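You operate a simulated robot arm through the tools that you are given. There is no shell and no other tool.

You are at the controls of a simulated robot arm. One attempt, no reset.

JOB
Clamp the white-ended reel in the red clamp, the green-ended in the blue.
Fine: brake on, counter to nought.

It is judged by the outcome, as a careful person would: the job done as asked, and still so three seconds after it is handed in. It fails if anything else is knocked over, pushed out of place, dropped, spilled or broken.

ROBOT AND FRAMES
A 7-joint arm with a fingered hand, fixed in place. Base frame: the origin is at the foot of the arm, x ahead of it, y to its left, z up; the work surface is at about z = 812. Units: mm, degrees, N and s.
With the tool pointing down near the work surface it reaches from about 320 to 840 mm from the base axis. Its first joint turns from -143.0 to 143.0 degrees. Payload 3 kg.
The TCP is the grasp point between the finger pads, 26 mm short of the fingertips. In the tool frame z runs along the fingers and y along their closing line. The gripper opens to 148 mm. The gripper's body begins 73 mm behind the TCP. The gripper is a hand of 3 fingers: y runs from the thumb to the fingers, the wrist lies at [0, 0, -229] in the tool frame, and closing takes about 1.5 s.
Orientation is that of the tool frame in the base frame, as [roll, pitch, yaw] about the fixed x, y, z axes, in that order (R = Rz(yaw) Ry(pitch) Rx(roll)). With the fingers straight down and closing along the base's y, the tool's x points along the base's -x, its y along +y and its z along -z.

CONTROLS
- The arm moves only by the tool step_arm. Its arguments are lists of equal length, an entry for each row: "offset": the shift along the tool's x, y, z in cm, a list of three; "rotation": the turn, a rotation vector about the tool's x, y, z in degrees, a list of three; "claw": the finger opening in cm, from 0 to 14.8. In form: {"offset": [[tx, ty, tz], ...], "rotation": [[rx, ry, rz], ...], "claw": [claw, ...]}. A call has 1 to 20 rows; each row is the pose to reach, as a shift and turn from the pose commanded when the call began, along the tool's axes at that moment. Rows are played at 5 a second. More than 50 mm and 8.6 degrees between two rows, or a gripper value outside its range, and nothing of the call is played. Where a pose cannot be reached the arm comes as near as it can. A force on the tool above 50 N (or 10 N above the force at the start of the call, whichever is more), or a blocked arm, ends the call early, and 0.2 s more pass. Each finger travels about 153 mm/s and halts on what it meets, pressing with about 23 N; the grip force reading is that of the motor and also rises with nothing between the fingers. The clock runs only during rows and for 0.2 s after the last one: add rows that repeat a pose to give the fingers time. The reply holds the time, the measured pose of the TCP, the force on the tool along the base axes, the opening and the grip force, in the units named above and with some noise, with the torque about the TCP (base axes, N m) and any sound that the robot's microphone picked up, and new pictures: "show" is both (left out), scene, wrist or none.
- Cameras (640 x 400 px; columns grow to the right, rows downward): "scene" is fixed at [47.1, -636.8, 1606.4]; the picture's right is [0.79, -0.61, 0.00], its down [-0.35, -0.46, -0.82] and it looks along [0.50, 0.65, -0.58] (base axes); focal length 348 px, centre (320, 200). "wrist" rides on the gripper at [68, -39, -90] in the tool frame; the picture's right is [0.50, 0.87, 0.00], its down [-0.66, 0.38, -0.65] and it looks along [-0.57, 0.33, 0.76] (tool axes); focal length 222 px, centre (320, 200).
- move_column(by): slides the trunk up (or, below 0, down) by that many mm; the arm rides with it, the base frame stays. It gives what a move gives, with no picture.
- grasp_type(shape): the hand has 3 fingers and takes this shape, open, in about a second: jaw (thumb against the fingers, like two jaws); tri (thumb and two fingers); tip (a fingertip pinch); poke (one finger out to press); point (the index stretched); flat (the hand flat); cup (the hand cupped); fist (a fist). The gripper value then closes the fingers along that shape, each until it touches; the sizes above hold for jaw. It gives what a move gives, with no picture.
- probe_pixels(camera, pixels): for up to 12 pixels [column, row] of the newest picture of that camera ("zoom" is the newest enlarged one), the place [x, y, z] in the base frame of the surface seen there, good to about 3 mm, but the place of the scene camera against the robot may be out by one fixed shift of up to 18 mm in any direction. It takes no simulated time.
- enlarge(camera, box): a new picture of the part [left, top, right, bottom] of that camera's present view, enlarged. It takes no simulated time.
- finish_job(): hands the job in; it is judged then, once.

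Open the gripper and draw the arm clear of the work before you hand the job in, unless the task says otherwise.

The tools are called after "Call:" by a JSON object that holds its "api" and its "payload". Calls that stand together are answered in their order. step_arm: Moves the arm, as the interface text tells. Its arguments: {"type":"object","properties":{"offset":{"type":"array"},"rotation":{"type":"array"},"claw":{"type":"array"},"show":{"type":"string","enum":["both","scene","wrist","none"]}},"required":["offset","rotation","claw"]} The other tools are called the same way: move_column (by) slides the trunk up or down; grasp_type (shape) gives the hand a shape; probe_pixels (camera, pixels) gives the place of the surface under pixels of a picture; enlarge (camera, box) takes an enlarged picture of a part of a camera's view; finish_job () hands the job in.

At the start:

```text
time: 0.0
ee_pos: [904.7, -13.9, 1208.9]
tcp_rot: [180.0, 0.0, -179.9]
wrist_force: [-0.7, -0.5, 1.2]
wrist_torque: [0.02, 0.01, -0.02]
gripper_width: 148.2
gripper_force: 0.0
shape: jaw
trunk travel left (down, up): [-775.0, 115.0]
```

scene: 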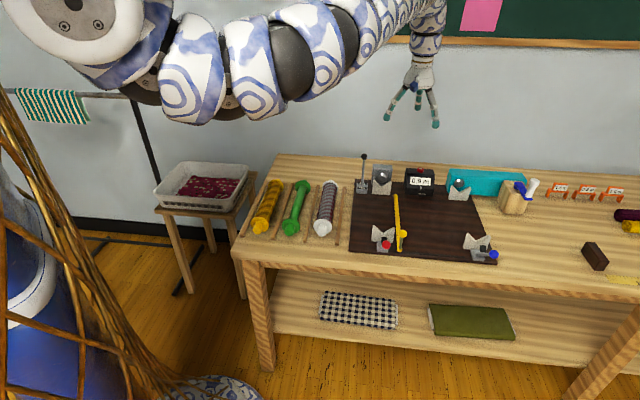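
wrist: 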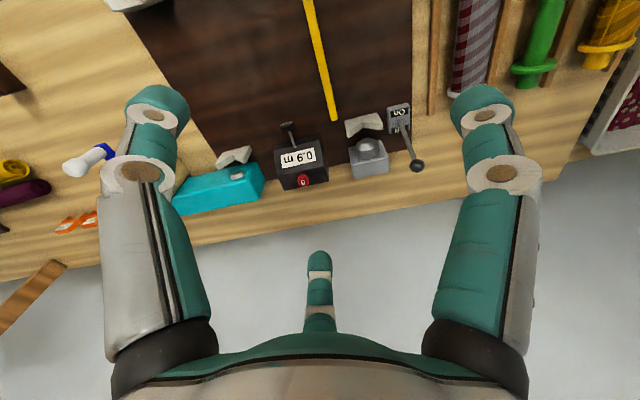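

The scene shows three reels (yellow, green, white ended) at about (265,205), (295,208), (325,208), and a dark board with clamps at (382,240), (482,248), (381,180), (459,188), a lever at (363,175) and a counter at (420,182). I enlarge these areas to see details before moving.

Call:
{"api": "enlarge", "payload": {"camera": "scene", "box": [340, 140, 540, 265]}}

Call:
{"api": "enlarge", "payload": {"camera": "scene", "box": [230, 150, 390, 250]}}

Call:
{"api": "enlarge", "payload": {"camera": "wrist", "box": [160, 0, 480, 200]}}

```text
3.20 times, centred on (440, 202) of scene
```

zoom: 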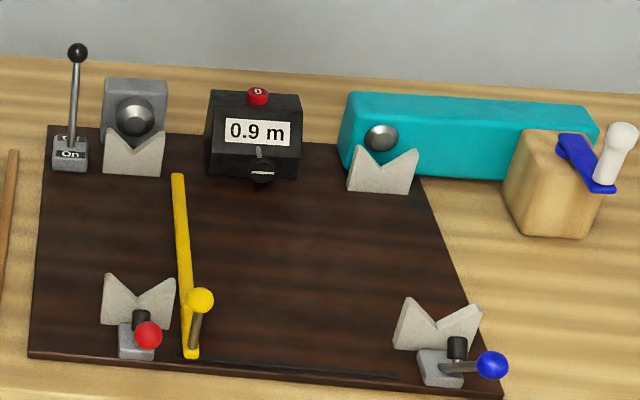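

```text
4.00 times, centred on (310, 200) of scene
```

zoom: 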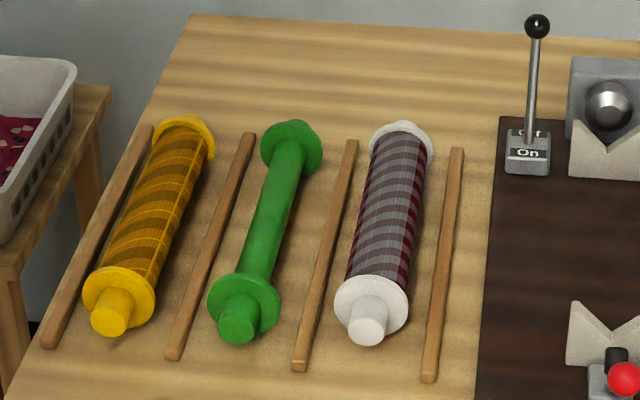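

```text
2.00 times, centred on (320, 100) of wrist
```

zoom: 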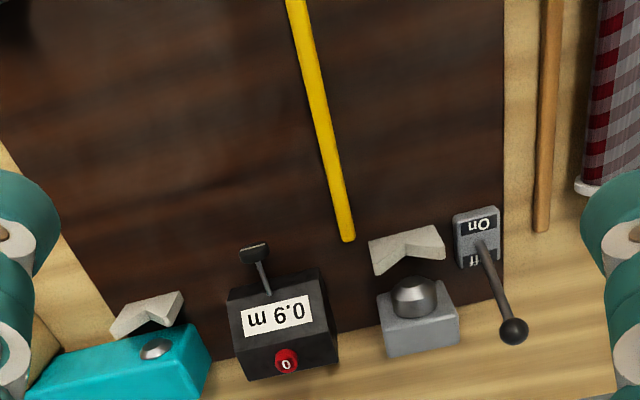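

I probe key points of the scene: reels' ends, V-blocks, clamp handles, lever, counter and rest rails.

Call:
{"api": "probe_pixels", "payload": {"camera": "scene", "pixels": [[322, 228], [326, 215], [332, 186], [289, 228], [292, 223], [302, 184], [295, 206], [328, 203], [259, 229], [275, 182], [264, 208], [236, 250]]}}

Call:
{"api": "probe_pixels", "payload": {"camera": "scene", "pixels": [[386, 245], [382, 246], [375, 235], [393, 234], [384, 236], [379, 189], [382, 176], [362, 155], [362, 187], [420, 170], [421, 195], [420, 181]]}}

Call:
{"api": "probe_pixels", "payload": {"camera": "scene", "pixels": [[494, 254], [476, 255], [483, 249], [467, 237], [488, 238], [477, 243], [459, 183], [452, 194], [468, 192], [402, 234], [396, 196], [399, 250]]}}

```text
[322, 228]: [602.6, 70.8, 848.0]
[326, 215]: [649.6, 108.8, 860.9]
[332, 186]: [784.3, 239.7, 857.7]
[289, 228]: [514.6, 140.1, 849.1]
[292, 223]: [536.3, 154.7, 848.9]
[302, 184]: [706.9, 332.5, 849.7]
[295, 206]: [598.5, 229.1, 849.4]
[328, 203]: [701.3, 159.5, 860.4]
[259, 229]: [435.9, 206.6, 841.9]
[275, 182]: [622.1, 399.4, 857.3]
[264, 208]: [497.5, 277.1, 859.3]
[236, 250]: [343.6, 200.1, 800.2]
```

```text
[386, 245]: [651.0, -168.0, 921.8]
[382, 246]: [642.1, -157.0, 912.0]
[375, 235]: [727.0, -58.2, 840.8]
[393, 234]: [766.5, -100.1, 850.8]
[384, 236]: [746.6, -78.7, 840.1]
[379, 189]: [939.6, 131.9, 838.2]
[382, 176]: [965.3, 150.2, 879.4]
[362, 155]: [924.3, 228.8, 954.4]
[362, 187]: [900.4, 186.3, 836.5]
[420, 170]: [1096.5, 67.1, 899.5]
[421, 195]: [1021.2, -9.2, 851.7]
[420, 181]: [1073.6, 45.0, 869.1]
```

```text
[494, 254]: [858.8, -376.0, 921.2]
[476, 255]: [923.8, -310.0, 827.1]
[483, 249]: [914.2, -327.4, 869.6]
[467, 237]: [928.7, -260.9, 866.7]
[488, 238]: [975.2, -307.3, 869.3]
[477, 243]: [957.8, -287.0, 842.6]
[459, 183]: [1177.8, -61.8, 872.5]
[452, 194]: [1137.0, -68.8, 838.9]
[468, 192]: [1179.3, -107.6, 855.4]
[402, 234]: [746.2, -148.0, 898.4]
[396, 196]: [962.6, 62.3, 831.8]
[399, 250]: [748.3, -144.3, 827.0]
```

Clamps and reels run at about 45° to the base axes. I enlarge the remaining objects: the orange cards at right, the clamps up close and the lever.

Call:
{"api": "enlarge", "payload": {"camera": "scene", "box": [540, 170, 640, 232]}}

Call:
{"api": "enlarge", "payload": {"camera": "scene", "box": [360, 215, 424, 255]}}

Call:
{"api": "enlarge", "payload": {"camera": "scene", "box": [450, 220, 514, 270]}}

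Call:
{"api": "enlarge", "payload": {"camera": "scene", "box": [345, 145, 441, 205]}}

Call:
{"api": "enlarge", "payload": {"camera": "scene", "box": [440, 0, 640, 60]}}

Call:
{"api": "enlarge", "payload": {"camera": "scene", "box": [440, 160, 560, 235]}}

```text
6.40 times, centred on (590, 201) of scene
```

zoom: 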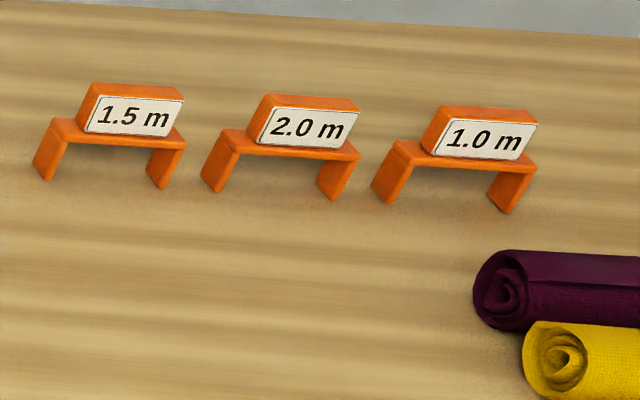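

```text
10.00 times, centred on (392, 235) of scene
```

zoom: 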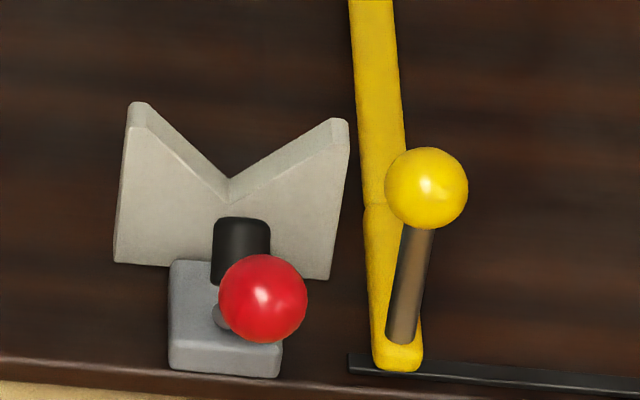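

```text
8.00 times, centred on (482, 245) of scene
```

zoom: 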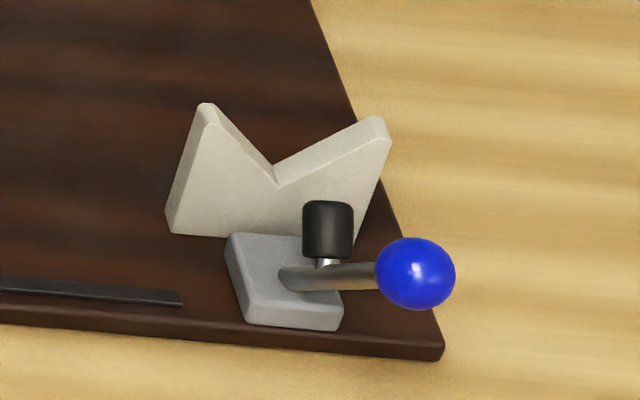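

```text
6.67 times, centred on (393, 175) of scene
```

zoom: 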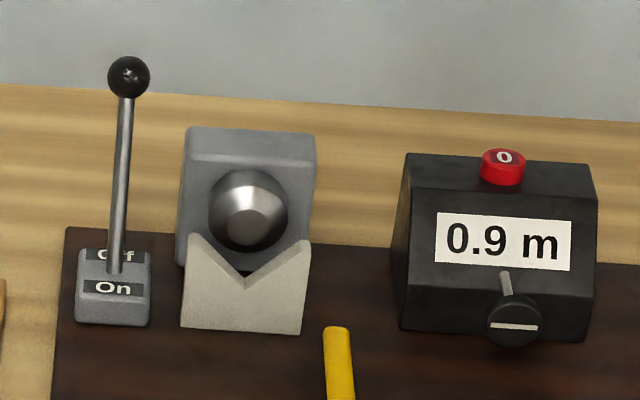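

```text
3.20 times, centred on (540, 30) of scene
```

zoom: 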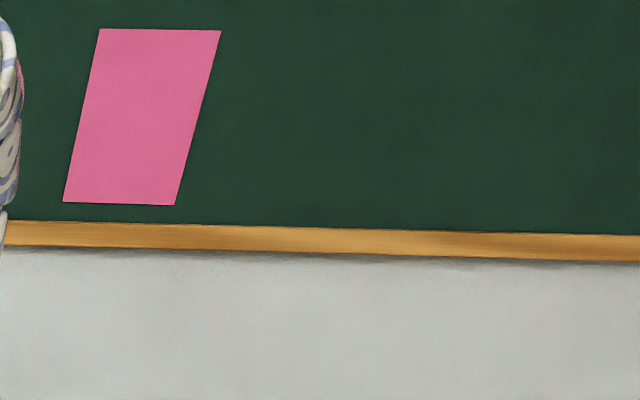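

```text
5.33 times, centred on (500, 198) of scene
```

zoom: 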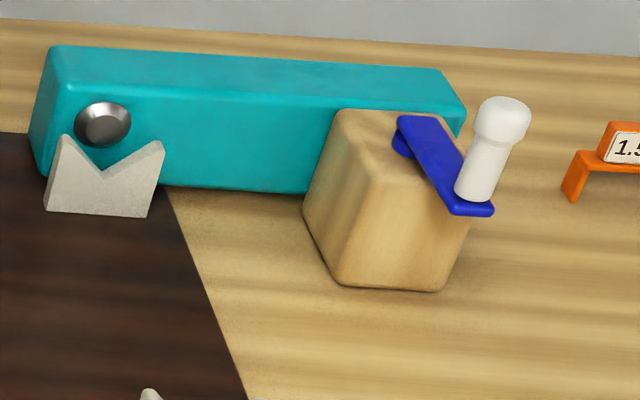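

The brake lever leans to "Off" and the counter shows 0.9 m with a red "0" button on top. I probe the arm's links to learn the shoulder height, the gearbox/crank, and then plan reach.

Call:
{"api": "probe_pixels", "payload": {"camera": "scene", "pixels": [[65, 25], [195, 70], [250, 70], [300, 50], [350, 20], [420, 40], [150, 30], [430, 15], [420, 80], [435, 122], [387, 117], [418, 105]]}}

Call:
{"api": "probe_pixels", "payload": {"camera": "scene", "pixels": [[535, 187], [520, 188], [510, 205], [490, 180], [449, 172], [505, 170], [594, 256], [515, 195], [352, 250], [497, 262], [470, 200], [355, 185]]}}

Call:
{"api": "probe_pixels", "payload": {"camera": "wrist", "pixels": [[370, 158], [366, 125], [303, 180], [297, 156], [289, 130], [237, 175], [234, 156], [417, 166], [402, 112], [400, 128], [333, 118], [306, 3]]}}

```text
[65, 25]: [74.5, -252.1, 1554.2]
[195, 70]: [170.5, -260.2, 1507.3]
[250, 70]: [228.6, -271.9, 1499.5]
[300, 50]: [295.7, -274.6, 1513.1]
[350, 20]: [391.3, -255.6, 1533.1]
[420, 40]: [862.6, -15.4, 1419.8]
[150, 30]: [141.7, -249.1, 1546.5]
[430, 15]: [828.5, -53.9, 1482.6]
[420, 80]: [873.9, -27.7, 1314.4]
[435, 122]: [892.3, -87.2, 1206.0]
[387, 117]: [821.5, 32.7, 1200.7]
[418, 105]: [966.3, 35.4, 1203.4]
```

```text
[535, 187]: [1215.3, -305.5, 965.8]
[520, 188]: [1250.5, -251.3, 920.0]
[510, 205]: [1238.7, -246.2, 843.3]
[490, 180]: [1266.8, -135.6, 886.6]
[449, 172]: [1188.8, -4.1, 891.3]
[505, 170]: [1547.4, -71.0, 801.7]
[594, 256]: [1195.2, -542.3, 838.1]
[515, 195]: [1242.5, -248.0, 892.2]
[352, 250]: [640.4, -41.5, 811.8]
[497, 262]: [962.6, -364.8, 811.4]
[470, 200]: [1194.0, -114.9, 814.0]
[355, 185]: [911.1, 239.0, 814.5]
```

```text
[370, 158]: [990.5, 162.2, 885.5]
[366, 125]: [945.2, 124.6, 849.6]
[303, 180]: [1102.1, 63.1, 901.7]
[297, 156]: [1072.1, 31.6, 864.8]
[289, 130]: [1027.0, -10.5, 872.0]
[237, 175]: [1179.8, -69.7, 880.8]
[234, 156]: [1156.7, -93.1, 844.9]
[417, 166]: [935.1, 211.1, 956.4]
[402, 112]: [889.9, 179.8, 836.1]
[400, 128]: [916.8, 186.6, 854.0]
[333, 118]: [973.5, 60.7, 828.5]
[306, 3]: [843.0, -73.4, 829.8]
```

The arm's shoulder sits near z≈1550, and the blue station is 1000+ mm from the base, so I'll need the trunk lower for reach. I first close the fingers in the air to see how they meet, watching the wrist picture.

Call:
{"api": "step_arm", "payload": {"offset": [[0, 0, 0], [0, 0, 0], [0, 0, 0], [0, 0, 0], [0, 0, 0]], "rotation": [[0, 0, 0], [0, 0, 0], [0, 0, 0], [0, 0, 0], [0, 0, 0]], "claw": [6, 6, 6, 6, 6]}}

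```text
time: 1.2
ee_pos: [904.1, -12.1, 1207.4]
tcp_rot: [-180.0, 0.0, 180.0]
wrist_force: [1.0, 0.0, -0.4]
wrist_torque: [0.0, -0.01, 0.0]
gripper_width: 60.5
gripper_force: 0.1
shape: jaw
trunk travel left (down, up): [-775.0, 115.0]
```

scene: 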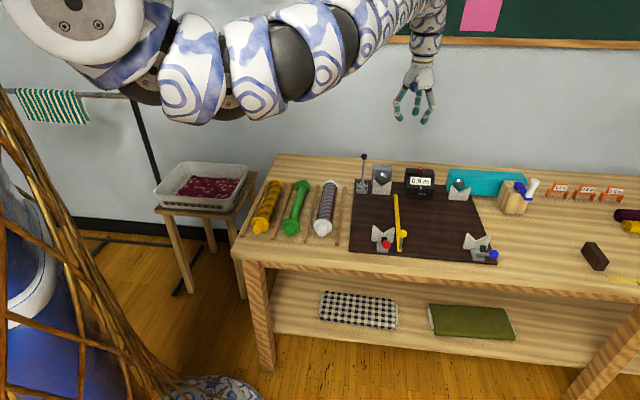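
wrist: 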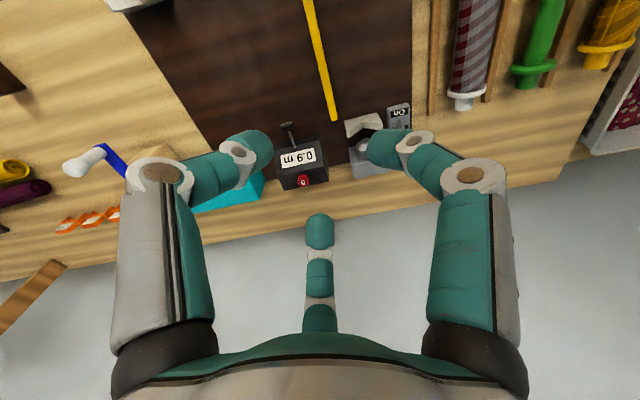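

At 60 mm the fingers curl inward; I enlarge the hand in both views to learn finger tip positions.

Call:
{"api": "enlarge", "payload": {"camera": "scene", "box": [380, 50, 460, 130]}}

Call:
{"api": "probe_pixels", "payload": {"camera": "wrist", "pixels": [[262, 140], [378, 143], [320, 225], [235, 150], [415, 142]]}}

Call:
{"api": "probe_pixels", "payload": {"camera": "scene", "pixels": [[399, 117], [425, 121], [416, 114]]}}

```text
5.00 times, centred on (420, 90) of scene
```

zoom: 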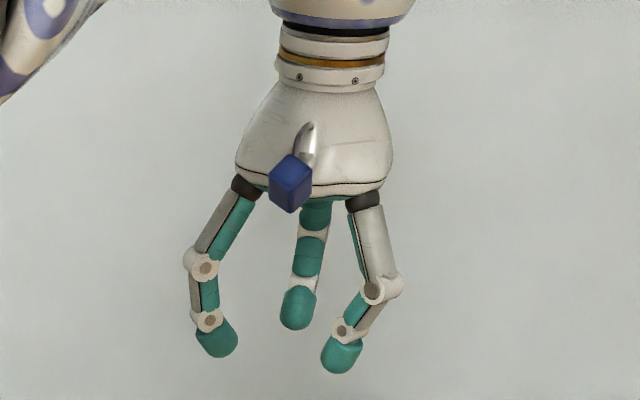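

```text
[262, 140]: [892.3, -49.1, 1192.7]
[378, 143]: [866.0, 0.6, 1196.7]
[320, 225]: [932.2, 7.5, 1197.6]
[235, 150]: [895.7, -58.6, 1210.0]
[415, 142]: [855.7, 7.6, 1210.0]
```

```text
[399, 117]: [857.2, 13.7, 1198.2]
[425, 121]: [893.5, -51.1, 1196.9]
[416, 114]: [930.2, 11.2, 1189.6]
```

The three fingers close radially (thumb at -y, fingers at ±x,+y). Now I lower the trunk by 250 mm to test the reach; the hand hangs over the bare middle of the board, TCP ending near z≈957.

Call:
{"api": "move_column", "payload": {"by": -250}}

```text
time: 3.8
ee_pos: [903.7, -13.1, 958.5]
tcp_rot: [-180.0, 0.0, -179.9]
wrist_force: [0.5, 0.4, -0.5]
wrist_torque: [-0.02, 0.0, 0.0]
gripper_width: 60.2
gripper_force: 0.0
shape: jaw
trunk travel left (down, up): [-525.0, 365.0]
```

Trunk down works. Now I raise the TCP 100 mm and yaw +45° (so the closing line is across the reel direction), in small rows.

Call:
{"api": "step_arm", "payload": {"offset": [[0, 0, -2], [0, 0, -4], [0, 0, -6], [0, 0, -8], [0, 0, -10], [0, 0, -10], [0, 0, -10]], "rotation": [[0, 0, -8], [0, 0, -16], [0, 0, -24], [0, 0, -32], [0, 0, -40], [0, 0, -45], [0, 0, -45]], "claw": [6, 6, 6, 6, 6, 6, 6]}}

```text
time: 5.4
ee_pos: [902.9, -13.3, 1060.0]
tcp_rot: [179.9, 0.0, -134.9]
wrist_force: [-0.4, 0.0, -0.1]
wrist_torque: [-0.03, 0.0, 0.0]
gripper_width: 60.3
gripper_force: 0.0
shape: jaw
trunk travel left (down, up): [-525.0, 365.0]
```

scene: 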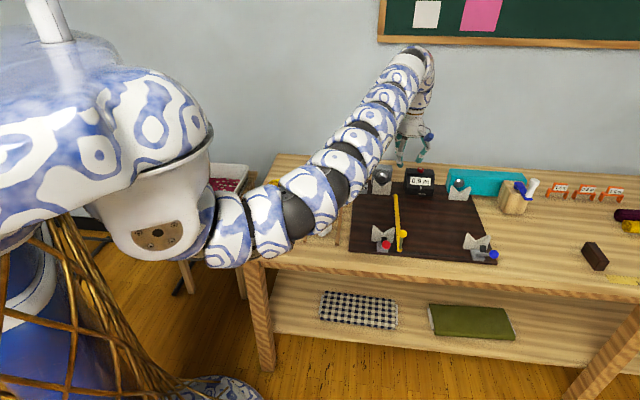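
wrist: 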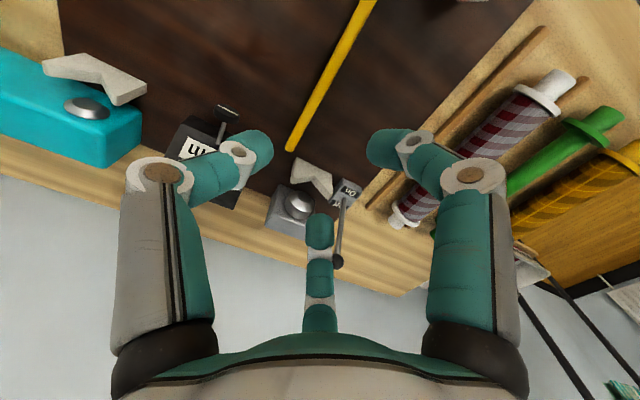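

The arm's shoulder and elbow now look close to the table's near corner, so I probe the arm's underside to check clearances.

Call:
{"api": "probe_pixels", "payload": {"camera": "scene", "pixels": [[155, 240], [225, 262], [225, 230], [268, 252], [270, 220], [300, 235], [315, 195], [340, 205], [360, 160], [395, 115], [415, 65], [140, 150]]}}

```text
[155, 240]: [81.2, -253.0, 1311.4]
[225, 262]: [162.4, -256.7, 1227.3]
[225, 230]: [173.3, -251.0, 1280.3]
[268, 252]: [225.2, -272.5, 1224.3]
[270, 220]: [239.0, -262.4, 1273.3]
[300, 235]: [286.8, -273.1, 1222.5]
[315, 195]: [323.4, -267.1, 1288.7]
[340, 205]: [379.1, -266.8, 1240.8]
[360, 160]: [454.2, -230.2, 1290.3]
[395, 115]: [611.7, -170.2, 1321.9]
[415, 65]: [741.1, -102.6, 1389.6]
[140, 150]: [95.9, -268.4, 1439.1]
```

Arm underside is at z≈1210+, well above the table. I now test reach by moving to above the blue station centre (about x=1058, y=-188) at z≈1060.

Call:
{"api": "step_arm", "payload": {"offset": [[0.3, -4, 0], [0.6, -8, 0], [0.9, -12, 0], [1.1, -16, 0], [1.3, -20, 0], [1.4, -23.3, 0], [1.4, -23.3, 0]], "rotation": [[0, 0, 0], [0, 0, 0], [0, 0, 0], [0, 0, 0], [0, 0, 0], [0, 0, 0], [0, 0, 0]], "claw": [6, 6, 6, 6, 6, 6, 6]}}

```text
time: 7.0
ee_pos: [955.1, -186.6, 1044.5]
tcp_rot: [179.9, 0.0, -135.0]
wrist_force: [0.3, -0.7, 0.0]
wrist_torque: [0.05, 0.0, 0.0]
gripper_width: 60.0
gripper_force: 0.0
shape: jaw
out of reach, approached as far as the arm can: row 2, 3, 4, 5, 6, 7
trunk travel left (down, up): [-525.0, 365.0]
```

scene: 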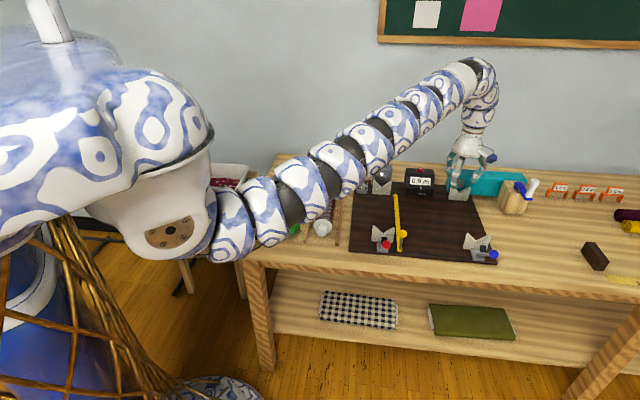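
wrist: 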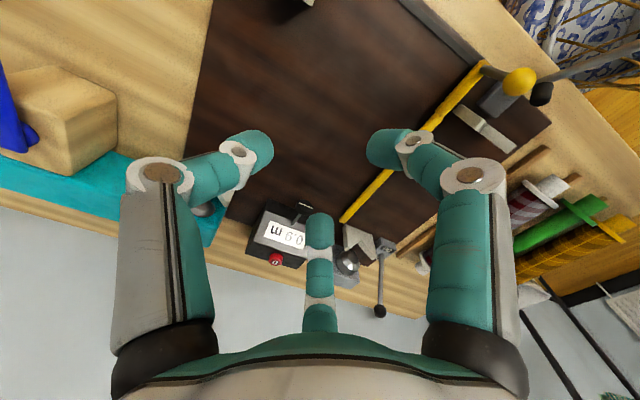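

The arm stopped at x≈955 with a vertical tool, so I must tilt the hand outward for the blue station. I test a 35° outward tilt here in free air.

Call:
{"api": "step_arm", "payload": {"offset": [[0, 0, 0], [0, 0, 0], [0, 0, 0], [0, 0, 0], [0, 0, 0], [0, 0, 0]], "rotation": [[5, -5, 0], [10, -10, 0], [15, -15, 0], [20, -20, 0], [24.75, -24.75, 0], [24.75, -24.75, 0]], "claw": [6, 6, 6, 6, 6, 6]}}

```text
time: 8.6
ee_pos: [965.2, -194.2, 1103.2]
tcp_rot: [-148.3, 23.9, -127.1]
wrist_force: [0.5, 0.2, 0.2]
wrist_torque: [-0.02, -0.02, 0.0]
gripper_width: 59.9
gripper_force: 0.0
shape: jaw
trunk travel left (down, up): [-525.0, 365.0]
stopped in row 6: the arm was blocked; the commanded pose is now the measured one
```

scene: 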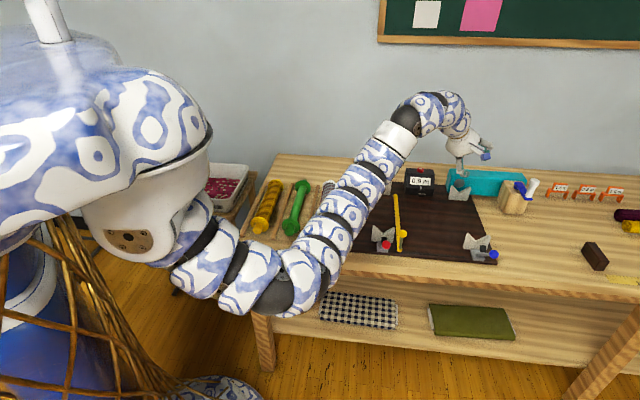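
wrist: 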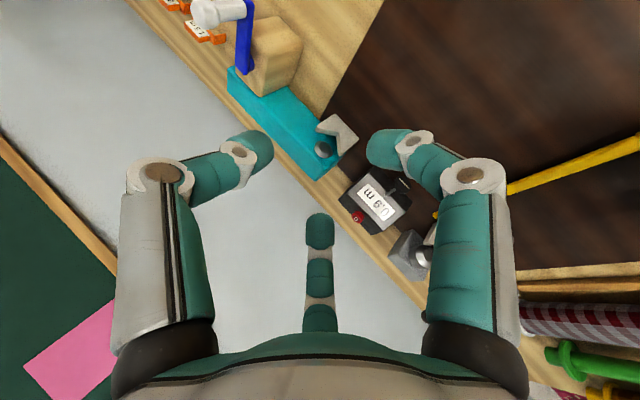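

The arm was blocked and the elbow has dropped near the table edge at (290,285). I probe the arm links to see whether it touches the table.

Call:
{"api": "probe_pixels", "payload": {"camera": "scene", "pixels": [[200, 285], [240, 305], [290, 290], [320, 280], [330, 255], [350, 215], [375, 160], [400, 145], [440, 105], [470, 130], [487, 155], [290, 262]]}}

Call:
{"api": "enlarge", "payload": {"camera": "scene", "box": [170, 200, 410, 350]}}

```text
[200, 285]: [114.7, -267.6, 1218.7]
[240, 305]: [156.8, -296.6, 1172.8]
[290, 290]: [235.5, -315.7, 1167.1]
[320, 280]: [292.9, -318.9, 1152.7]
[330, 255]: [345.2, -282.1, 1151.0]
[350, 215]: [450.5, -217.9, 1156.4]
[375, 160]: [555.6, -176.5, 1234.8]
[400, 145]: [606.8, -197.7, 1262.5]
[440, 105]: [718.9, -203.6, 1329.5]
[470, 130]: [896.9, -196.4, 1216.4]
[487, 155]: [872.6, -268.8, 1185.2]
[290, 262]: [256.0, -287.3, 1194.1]
```

```text
2.67 times, centred on (290, 275) of scene
```

zoom: 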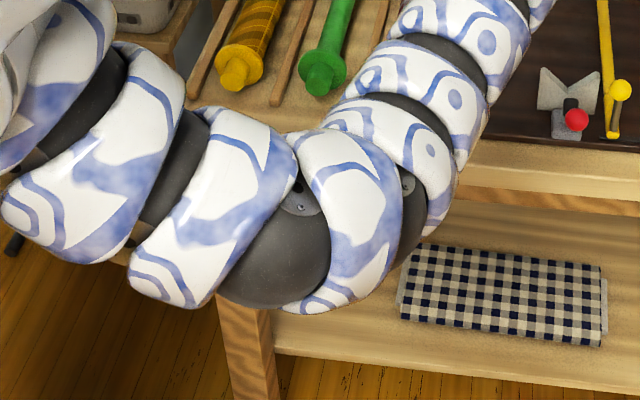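

No contact with the table (arm surface z≥1100); likely the elbow reconfiguration hit a limit. I continue gently outward from the measured pose towards (1058,-188,1060).

Call:
{"api": "step_arm", "payload": {"offset": [[-0.6, -0.4, 1.5], [-1.3, -0.9, 3.0], [-1.9, -1.3, 4.6], [-2.5, -1.8, 6.1], [-3.2, -2.2, 7.6], [-3.8, -2.6, 9.2], [-3.8, -2.6, 9.2]], "rotation": [[0, 0, 0], [0, 0, 0], [0, 0, 0], [0, 0, 0], [0, 0, 0], [0, 0, 0], [0, 0, 0]], "claw": [6, 6, 6, 6, 6, 6, 6]}}

```text
time: 10.2
ee_pos: [1059.2, -187.6, 1059.9]
tcp_rot: [-148.3, 23.9, -127.2]
wrist_force: [-0.5, -0.3, -0.7]
wrist_torque: [0.0, 0.01, -0.02]
gripper_width: 59.7
gripper_force: 0.1
shape: jaw
trunk travel left (down, up): [-525.0, 365.0]
```

scene: 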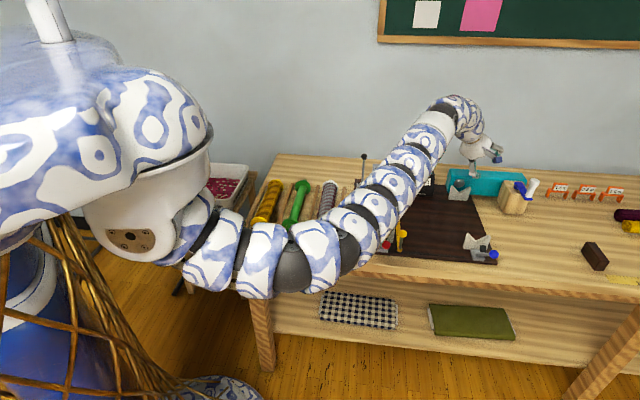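
wrist: 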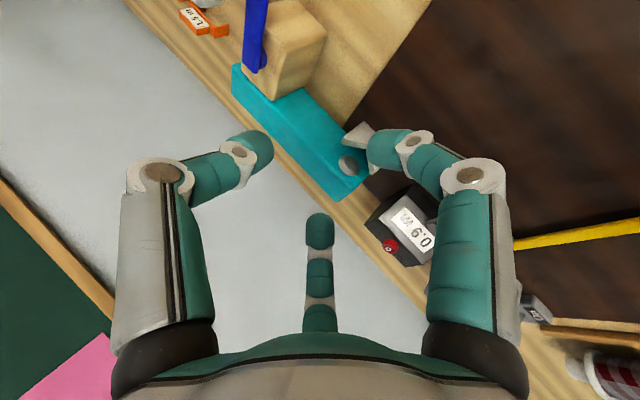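

The blue station centre is reachable with this ~39° tilt. While here, I enlarge the wrist view of the blue back support, dome and counter and probe them.

Call:
{"api": "enlarge", "payload": {"camera": "wrist", "box": [300, 100, 460, 280]}}

Call:
{"api": "probe_pixels", "payload": {"camera": "wrist", "pixels": [[348, 165], [362, 150], [355, 136], [370, 128], [345, 140], [391, 246], [412, 228], [250, 60], [262, 56], [280, 85], [320, 65], [300, 130]]}}

```text
2.22 times, centred on (380, 190) of wrist
```

zoom: 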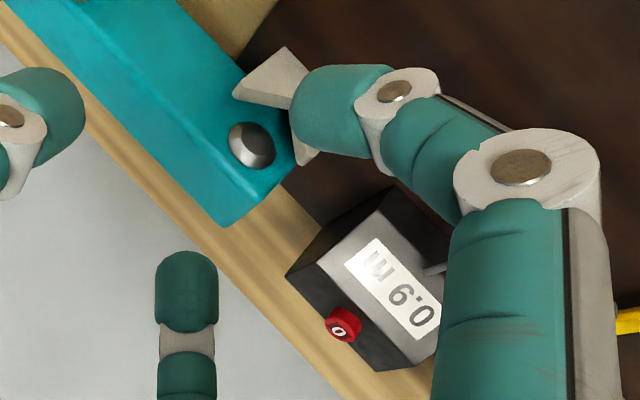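

```text
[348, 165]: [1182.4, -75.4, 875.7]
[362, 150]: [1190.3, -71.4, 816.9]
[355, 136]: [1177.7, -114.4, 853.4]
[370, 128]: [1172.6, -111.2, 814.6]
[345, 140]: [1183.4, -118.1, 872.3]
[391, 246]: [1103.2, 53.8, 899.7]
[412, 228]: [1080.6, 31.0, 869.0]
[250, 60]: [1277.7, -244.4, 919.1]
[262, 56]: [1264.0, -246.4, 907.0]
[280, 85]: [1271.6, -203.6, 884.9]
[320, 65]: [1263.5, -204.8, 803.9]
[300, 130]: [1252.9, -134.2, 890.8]
```

Dome of the blue side reads (1182,-75,876), giving a scene-camera shift of about (+6,-13,+2). I raise the trunk back up 250 mm before moving the arm to the reel rack for a close look.

Call:
{"api": "move_column", "payload": {"by": 250}}

```text
time: 12.8
ee_pos: [1059.7, -188.0, 1308.8]
tcp_rot: [-148.4, 23.9, -127.1]
wrist_force: [-1.2, -0.4, 0.2]
wrist_torque: [-0.01, 0.02, 0.01]
gripper_width: 60.0
gripper_force: 0.1
shape: jaw
trunk travel left (down, up): [-775.0, 115.0]
```

Now I travel in the air (z≥1200) towards the rack, untilting the hand to vertical on the way.

Call:
{"api": "step_arm", "payload": {"offset": [[0.48, 3.7, -1.37], [0.96, 7.4, -2.73], [1.44, 11.1, -4.1], [1.92, 14.8, -5.46], [2.4, 18.5, -6.83], [2.88, 22.2, -8.19], [3.35, 25.9, -9.56], [3.83, 29.6, -10.92], [4.31, 33.3, -12.29], [4.79, 37.0, -13.65], [5.27, 40.7, -15.0], [5.75, 44.4, -16.38], [5.75, 44.4, -16.38]], "rotation": [[-2.46, 2.12, 0.08], [-4.92, 4.23, 0.17], [-7.4, 6.35, 0.25], [-9.8, 8.5, 0.33], [-12.3, 10.6, 0.4], [-14.75, 12.7, 0.5], [-17.2, 14.8, 0.6], [-19.7, 16.9, 0.67], [-22.1, 19.05, 0.75], [-24.6, 21.2, 0.8], [-27.0, 23.3, 0.9], [-29.5, 25.4, 1.0], [-29.5, 25.4, 1.0]], "claw": [8, 10, 12, 14, 14.8, 14.8, 14.8, 14.8, 14.8, 14.8, 14.8, 14.8, 14.8]}}

```text
time: 15.6
ee_pos: [766.9, -10.8, 1197.9]
tcp_rot: [-169.7, 8.9, -133.7]
wrist_force: [0.3, -0.5, 0.1]
wrist_torque: [0.0, -0.02, 0.01]
gripper_width: 148.2
gripper_force: 0.0
shape: jaw
out of reach, approached as far as the arm can: row 8, 9, 10, 11, 12, 13
trunk travel left (down, up): [-775.0, 115.0]
```

scene: 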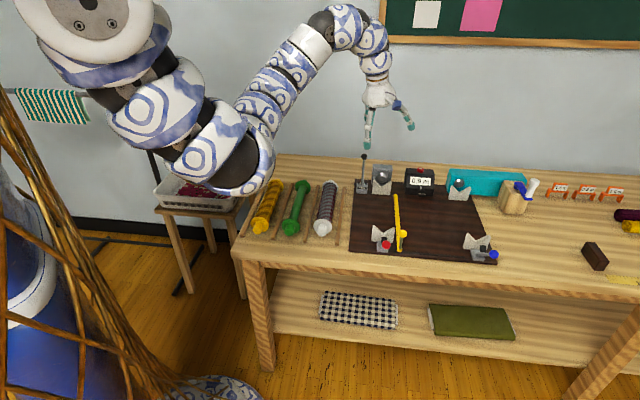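
wrist: 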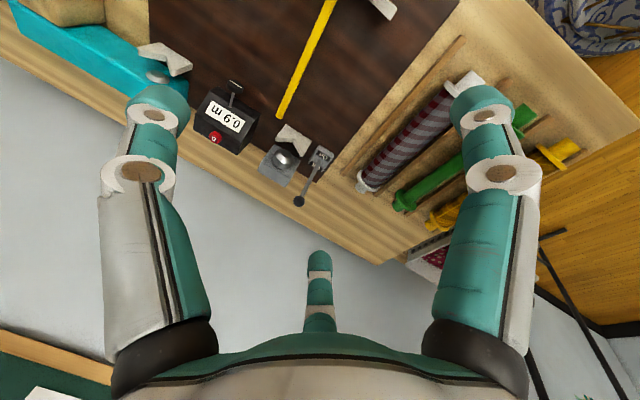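

The inner part was unreachable in this elbow posture (TCP now 767,-11,1198, tilt ~13°). Descending should ease the wrist flexion, so I go down 100 mm and see where the commanded pose ends up.

Call:
{"api": "step_arm", "payload": {"offset": [[0, 0, 2.5], [0, 0, 5], [0, 0, 7.5], [0, 0, 10], [0, 0, 10]], "rotation": [[0, 0, 0], [0, 0, 0], [0, 0, 0], [0, 0, 0], [0, 0, 0]], "claw": [14.8, 14.8, 14.8, 14.8, 14.8]}}

```text
time: 16.8
ee_pos: [791.7, -11.7, 1101.6]
tcp_rot: [-169.7, 9.0, -133.7]
wrist_force: [0.2, 0.1, 0.8]
wrist_torque: [0.0, 0.0, 0.0]
gripper_width: 147.9
gripper_force: 0.1
shape: jaw
trunk travel left (down, up): [-775.0, 115.0]
```

scene: 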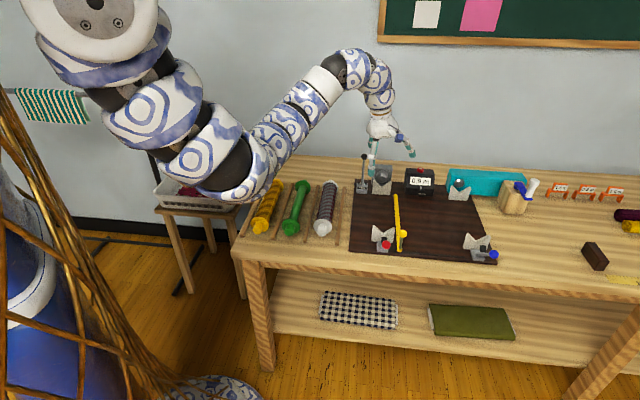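
wrist: 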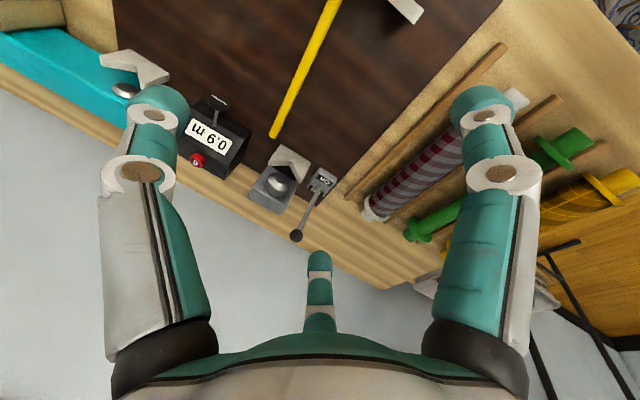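

The commanded pose follows the measured one after an unreachable call. I now move to about (700,60,1000) while making the hand vertical.

Call:
{"api": "step_arm", "payload": {"offset": [[0.46, 2.2, 1.28], [0.91, 4.4, 2.55], [1.37, 6.6, 3.83], [1.83, 8.8, 5.1], [2.28, 11.0, 6.38], [2.74, 13.21, 7.65], [2.74, 13.21, 7.65]], "rotation": [[-1.7, 1.5, 0.1], [-3.4, 3.0, 0.2], [-5.1, 4.55, 0.25], [-6.8, 6.1, 0.33], [-8.5, 7.6, 0.4], [-10.2, 9.1, 0.5], [-10.2, 9.1, 0.5]], "claw": [14.8, 14.8, 14.8, 14.8, 14.8, 14.8, 14.8]}}

```text
time: 18.4
ee_pos: [699.9, 57.9, 999.2]
tcp_rot: [179.9, -0.1, -135.1]
wrist_force: [0.2, -0.3, 0.0]
wrist_torque: [0.01, 0.0, -0.01]
gripper_width: 148.0
gripper_force: 0.1
shape: jaw
trunk travel left (down, up): [-775.0, 115.0]
```

scene: 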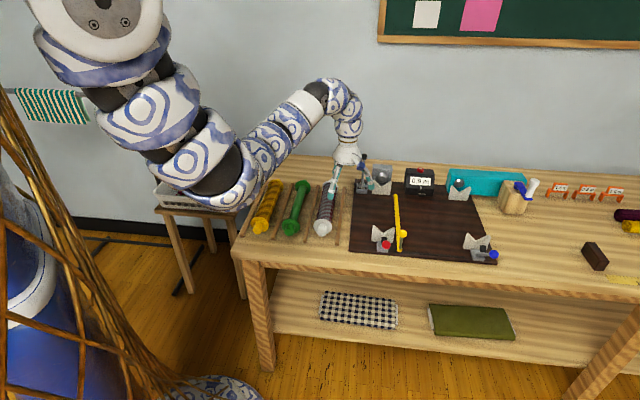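
wrist: 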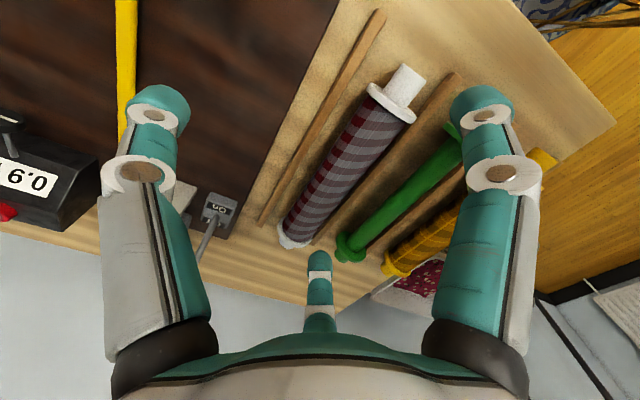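

The hand is vertical at (700,58,999) and the wrist view shows the reels well. I enlarge and probe reel points, and check the elbow's height at (240,205).

Call:
{"api": "enlarge", "payload": {"camera": "wrist", "box": [250, 0, 550, 280]}}

Call:
{"api": "probe_pixels", "payload": {"camera": "wrist", "pixels": [[413, 82], [400, 90], [385, 90], [404, 110], [360, 150], [315, 205], [295, 235], [288, 242], [330, 150], [385, 160], [376, 20], [264, 222]]}}

Call:
{"api": "probe_pixels", "payload": {"camera": "wrist", "pixels": [[455, 76], [318, 242], [410, 195], [440, 165], [360, 238], [347, 250], [452, 128], [425, 180], [375, 228], [543, 155], [400, 262], [415, 215]]}}

Call:
{"api": "probe_pixels", "payload": {"camera": "scene", "pixels": [[240, 207], [230, 170], [180, 180], [285, 150], [345, 110]]}}

```text
1.43 times, centred on (400, 140) of wrist
```

zoom: 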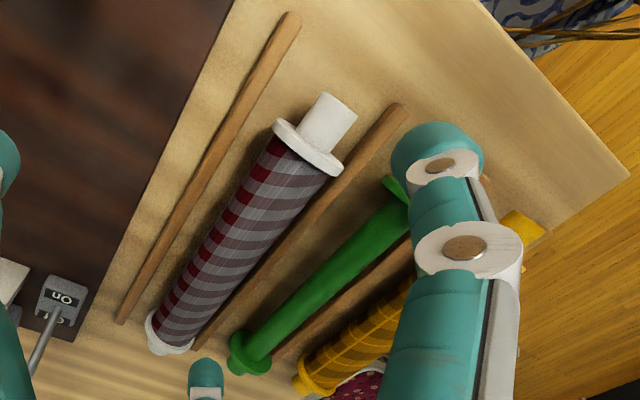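

```text
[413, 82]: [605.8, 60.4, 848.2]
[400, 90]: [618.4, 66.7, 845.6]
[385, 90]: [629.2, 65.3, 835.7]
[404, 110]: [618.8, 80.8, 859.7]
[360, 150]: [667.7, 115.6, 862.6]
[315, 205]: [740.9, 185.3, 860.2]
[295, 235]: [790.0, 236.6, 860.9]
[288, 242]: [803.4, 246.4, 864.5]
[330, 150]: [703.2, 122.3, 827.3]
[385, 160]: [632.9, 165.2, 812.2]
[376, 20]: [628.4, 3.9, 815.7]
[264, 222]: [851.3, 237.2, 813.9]
```

```text
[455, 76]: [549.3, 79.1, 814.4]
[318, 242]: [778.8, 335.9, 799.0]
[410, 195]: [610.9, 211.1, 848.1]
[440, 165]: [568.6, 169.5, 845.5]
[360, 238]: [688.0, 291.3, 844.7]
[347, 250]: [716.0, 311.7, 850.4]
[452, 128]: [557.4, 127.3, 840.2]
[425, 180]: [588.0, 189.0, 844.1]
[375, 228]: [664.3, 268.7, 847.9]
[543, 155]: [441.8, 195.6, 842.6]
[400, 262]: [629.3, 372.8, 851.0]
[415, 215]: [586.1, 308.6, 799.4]
```

```text
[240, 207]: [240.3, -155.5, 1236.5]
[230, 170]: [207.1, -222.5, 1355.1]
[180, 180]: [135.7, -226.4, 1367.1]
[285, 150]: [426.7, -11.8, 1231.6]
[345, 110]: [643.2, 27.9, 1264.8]
```

Reels lie parallel to the 45° direction: white axis at about v≈384, green at v≈273 (u along reels, v across). Next I move at z=1000 towards the front of the board to view the red clamp closely with the wrist camera.

Call:
{"api": "step_arm", "payload": {"offset": [[2.83, -2.89, 0], [5.66, -5.78, 0], [8.5, -8.66, 0], [11.3, -11.5, 0], [14.1, -14.4, 0], [17.0, -17.3, 0], [19.8, -20.2, 0], [19.8, -20.2, 0]], "rotation": [[0, 0, 0], [0, 0, 0], [0, 0, 0], [0, 0, 0], [0, 0, 0], [0, 0, 0], [0, 0, 0], [0, 0, 0]], "claw": [14.8, 14.8, 14.8, 14.8, 14.8, 14.8, 14.8, 14.8]}}

```text
time: 20.2
ee_pos: [704.0, -225.6, 1000.3]
tcp_rot: [179.9, -0.1, -135.1]
wrist_force: [0.0, 0.3, 0.4]
wrist_torque: [0.01, 0.03, 0.01]
gripper_width: 148.1
gripper_force: 0.1
shape: jaw
trunk travel left (down, up): [-775.0, 115.0]
```

scene: 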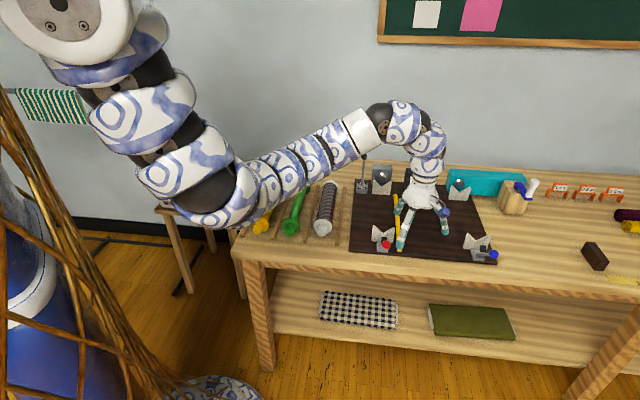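
wrist: 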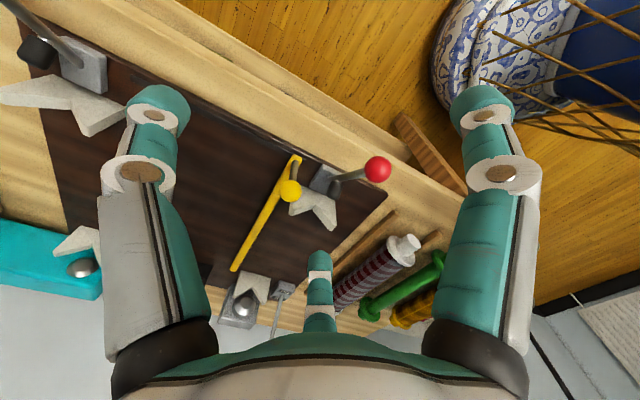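

The red clamp is visible at (340,185) in the wrist view and the blue at (80,70). I enlarge both.

Call:
{"api": "enlarge", "payload": {"camera": "wrist", "box": [270, 130, 400, 240]}}

Call:
{"api": "enlarge", "payload": {"camera": "wrist", "box": [0, 0, 190, 150]}}

Call:
{"api": "enlarge", "payload": {"camera": "wrist", "box": [200, 220, 330, 330]}}

```text
3.64 times, centred on (335, 185) of wrist
```

zoom: 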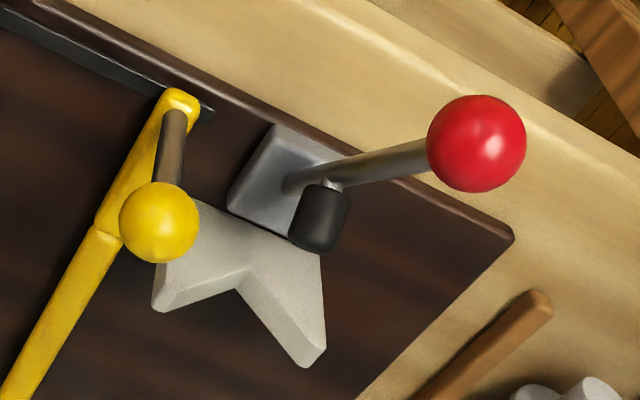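

```text
2.67 times, centred on (95, 75) of wrist
```

zoom: 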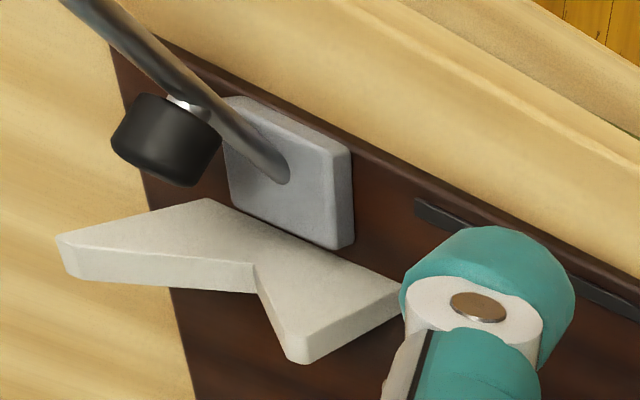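

```text
3.64 times, centred on (265, 275) of wrist
```

zoom: 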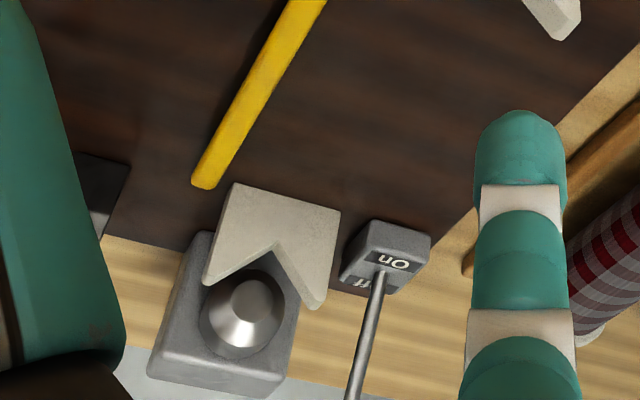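

The clamps are pivoting handles with a black pad beside the bar that will face the stub end when the handle is thrown forward. I probe the red back dome and V with the newest zoom.

Call:
{"api": "probe_pixels", "payload": {"camera": "zoom", "pixels": [[257, 297], [240, 325], [275, 243], [235, 190], [335, 212], [316, 302], [215, 275], [200, 183], [395, 262], [381, 272], [180, 370], [415, 240]]}}

Call:
{"api": "enlarge", "payload": {"camera": "wrist", "box": [270, 130, 400, 240]}}

```text
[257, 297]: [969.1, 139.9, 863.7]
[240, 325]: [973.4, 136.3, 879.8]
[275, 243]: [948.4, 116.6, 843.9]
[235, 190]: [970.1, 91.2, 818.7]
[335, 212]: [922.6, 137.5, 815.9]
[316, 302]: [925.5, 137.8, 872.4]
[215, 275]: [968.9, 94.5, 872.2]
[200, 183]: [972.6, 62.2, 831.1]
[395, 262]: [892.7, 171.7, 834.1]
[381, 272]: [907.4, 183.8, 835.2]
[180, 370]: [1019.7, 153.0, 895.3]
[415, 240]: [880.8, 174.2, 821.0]
```

```text
3.64 times, centred on (335, 185) of wrist
```

zoom: 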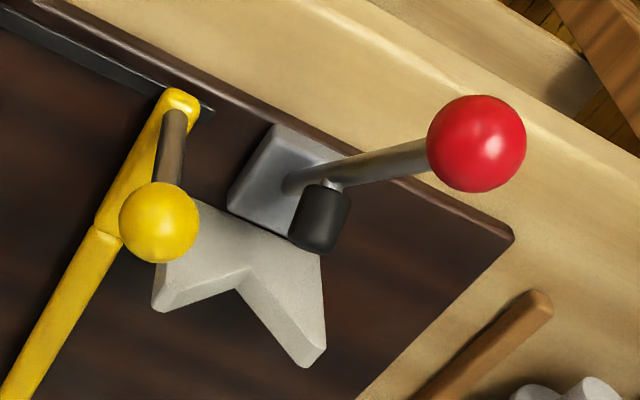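

Red back V: vertex (948,117,844), tips at v≈557 and 618 → axis v≈588; dome face u≈784. Now the red front clamp points.

Call:
{"api": "probe_pixels", "payload": {"camera": "zoom", "pixels": [[247, 268], [163, 300], [315, 355], [195, 205], [300, 250], [477, 143], [290, 185], [330, 160], [320, 215], [325, 243], [270, 140], [250, 215]]}}

Call:
{"api": "probe_pixels", "payload": {"camera": "zoom", "pixels": [[160, 222], [170, 150], [180, 97], [105, 230], [400, 160], [325, 187], [345, 195], [300, 215], [237, 290], [512, 238], [540, 300], [20, 385]]}}

```text
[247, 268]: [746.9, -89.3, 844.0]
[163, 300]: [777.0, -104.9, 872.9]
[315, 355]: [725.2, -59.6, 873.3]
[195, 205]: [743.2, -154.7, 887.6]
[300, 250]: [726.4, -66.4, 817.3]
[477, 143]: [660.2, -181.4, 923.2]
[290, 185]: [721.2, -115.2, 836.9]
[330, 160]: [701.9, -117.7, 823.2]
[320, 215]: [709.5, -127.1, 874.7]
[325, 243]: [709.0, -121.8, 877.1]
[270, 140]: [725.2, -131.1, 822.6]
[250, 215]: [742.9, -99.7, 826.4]
```

```text
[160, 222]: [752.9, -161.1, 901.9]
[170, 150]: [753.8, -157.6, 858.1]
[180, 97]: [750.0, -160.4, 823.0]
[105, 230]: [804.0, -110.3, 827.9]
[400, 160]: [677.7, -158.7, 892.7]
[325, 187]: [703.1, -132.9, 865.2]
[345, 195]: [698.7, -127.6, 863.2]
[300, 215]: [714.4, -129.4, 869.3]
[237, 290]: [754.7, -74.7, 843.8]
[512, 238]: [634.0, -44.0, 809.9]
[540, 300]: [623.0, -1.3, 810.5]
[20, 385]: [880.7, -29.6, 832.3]
```

Red front V vertex at (747,-89,844)…(755,-75,844), axis v≈588; pad and pivot located (pivot u≈428, z≈837; ball u≈342, z≈913). Now the same for the blue clamp.

Call:
{"api": "enlarge", "payload": {"camera": "wrist", "box": [0, 0, 190, 150]}}

Call:
{"api": "probe_pixels", "payload": {"camera": "zoom", "pixels": [[253, 265], [258, 290], [65, 240], [300, 352], [208, 200], [285, 172], [187, 103], [165, 140], [180, 178], [340, 160], [120, 30], [140, 130]]}}

Call:
{"api": "probe_pixels", "payload": {"camera": "wrist", "pixels": [[80, 268], [70, 245], [92, 232], [90, 258], [60, 238], [10, 225]]}}

```text
2.67 times, centred on (95, 75) of wrist
```

zoom: 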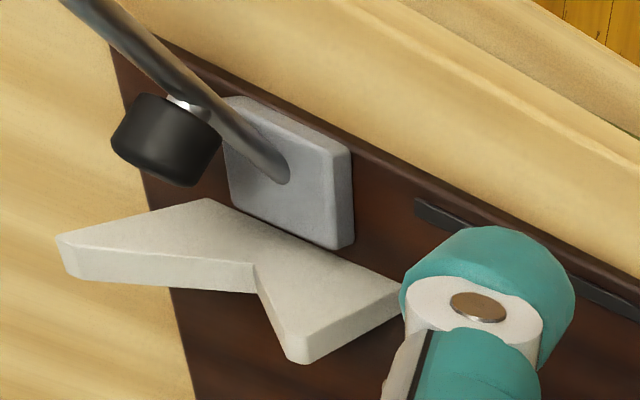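

```text
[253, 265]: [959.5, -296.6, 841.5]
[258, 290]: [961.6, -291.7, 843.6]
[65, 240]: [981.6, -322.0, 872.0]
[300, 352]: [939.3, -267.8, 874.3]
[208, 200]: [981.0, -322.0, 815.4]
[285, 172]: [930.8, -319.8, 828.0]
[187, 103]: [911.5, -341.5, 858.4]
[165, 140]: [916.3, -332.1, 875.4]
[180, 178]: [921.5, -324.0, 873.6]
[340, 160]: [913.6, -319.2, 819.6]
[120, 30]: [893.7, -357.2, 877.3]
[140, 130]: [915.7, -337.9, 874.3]
```

```text
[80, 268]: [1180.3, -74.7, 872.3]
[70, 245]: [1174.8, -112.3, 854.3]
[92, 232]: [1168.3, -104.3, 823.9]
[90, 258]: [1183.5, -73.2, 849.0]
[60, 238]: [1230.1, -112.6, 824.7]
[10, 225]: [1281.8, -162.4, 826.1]
```

Blue axis v≈887.5, V vertex z≈842–844, dome tip u≈782. I need the reels' true length, so I move above the rack's rear at z=1000 to see the back stubs.

Call:
{"api": "step_arm", "payload": {"offset": [[-3.52, 3.12, 0], [-7.04, 6.25, 0], [-10.56, 9.37, 0], [-14.1, 12.5, 0], [-17.6, 15.6, 0], [-21.1, 18.75, 0], [-24.6, 21.9, 0], [-28.2, 25.0, 0], [-31.7, 28.1, 0], [-35.2, 31.25, 0], [-35.2, 31.25, 0]], "rotation": [[0, 0, 0], [0, 0, 0], [0, 0, 0], [0, 0, 0], [0, 0, 0], [0, 0, 0], [0, 0, 0], [0, 0, 0], [0, 0, 0], [0, 0, 0], [0, 0, 0]], "claw": [14.8, 14.8, 14.8, 14.8, 14.8, 14.8, 14.8, 14.8, 14.8, 14.8, 14.8]}}

```text
time: 22.6
ee_pos: [731.7, 245.0, 1001.8]
tcp_rot: [179.9, -0.1, -135.2]
wrist_force: [-0.1, 0.6, -0.3]
wrist_torque: [0.01, 0.0, -0.01]
gripper_width: 148.1
gripper_force: 0.0
shape: jaw
trunk travel left (down, up): [-775.0, 115.0]
```

scene: 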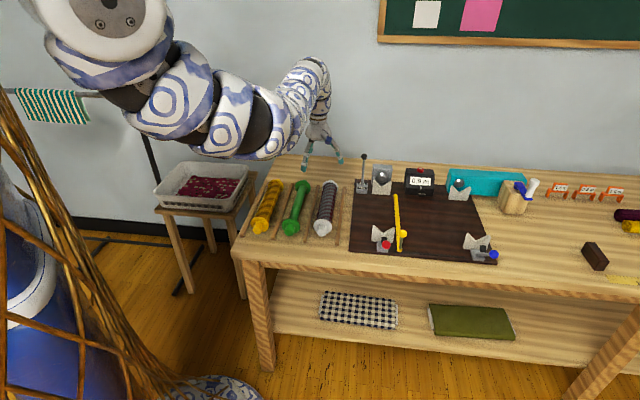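
wrist: 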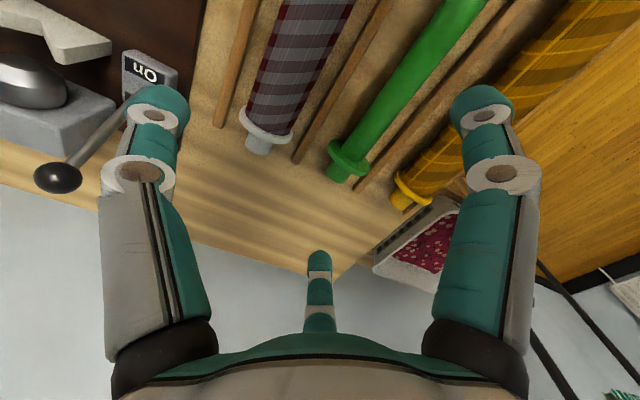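

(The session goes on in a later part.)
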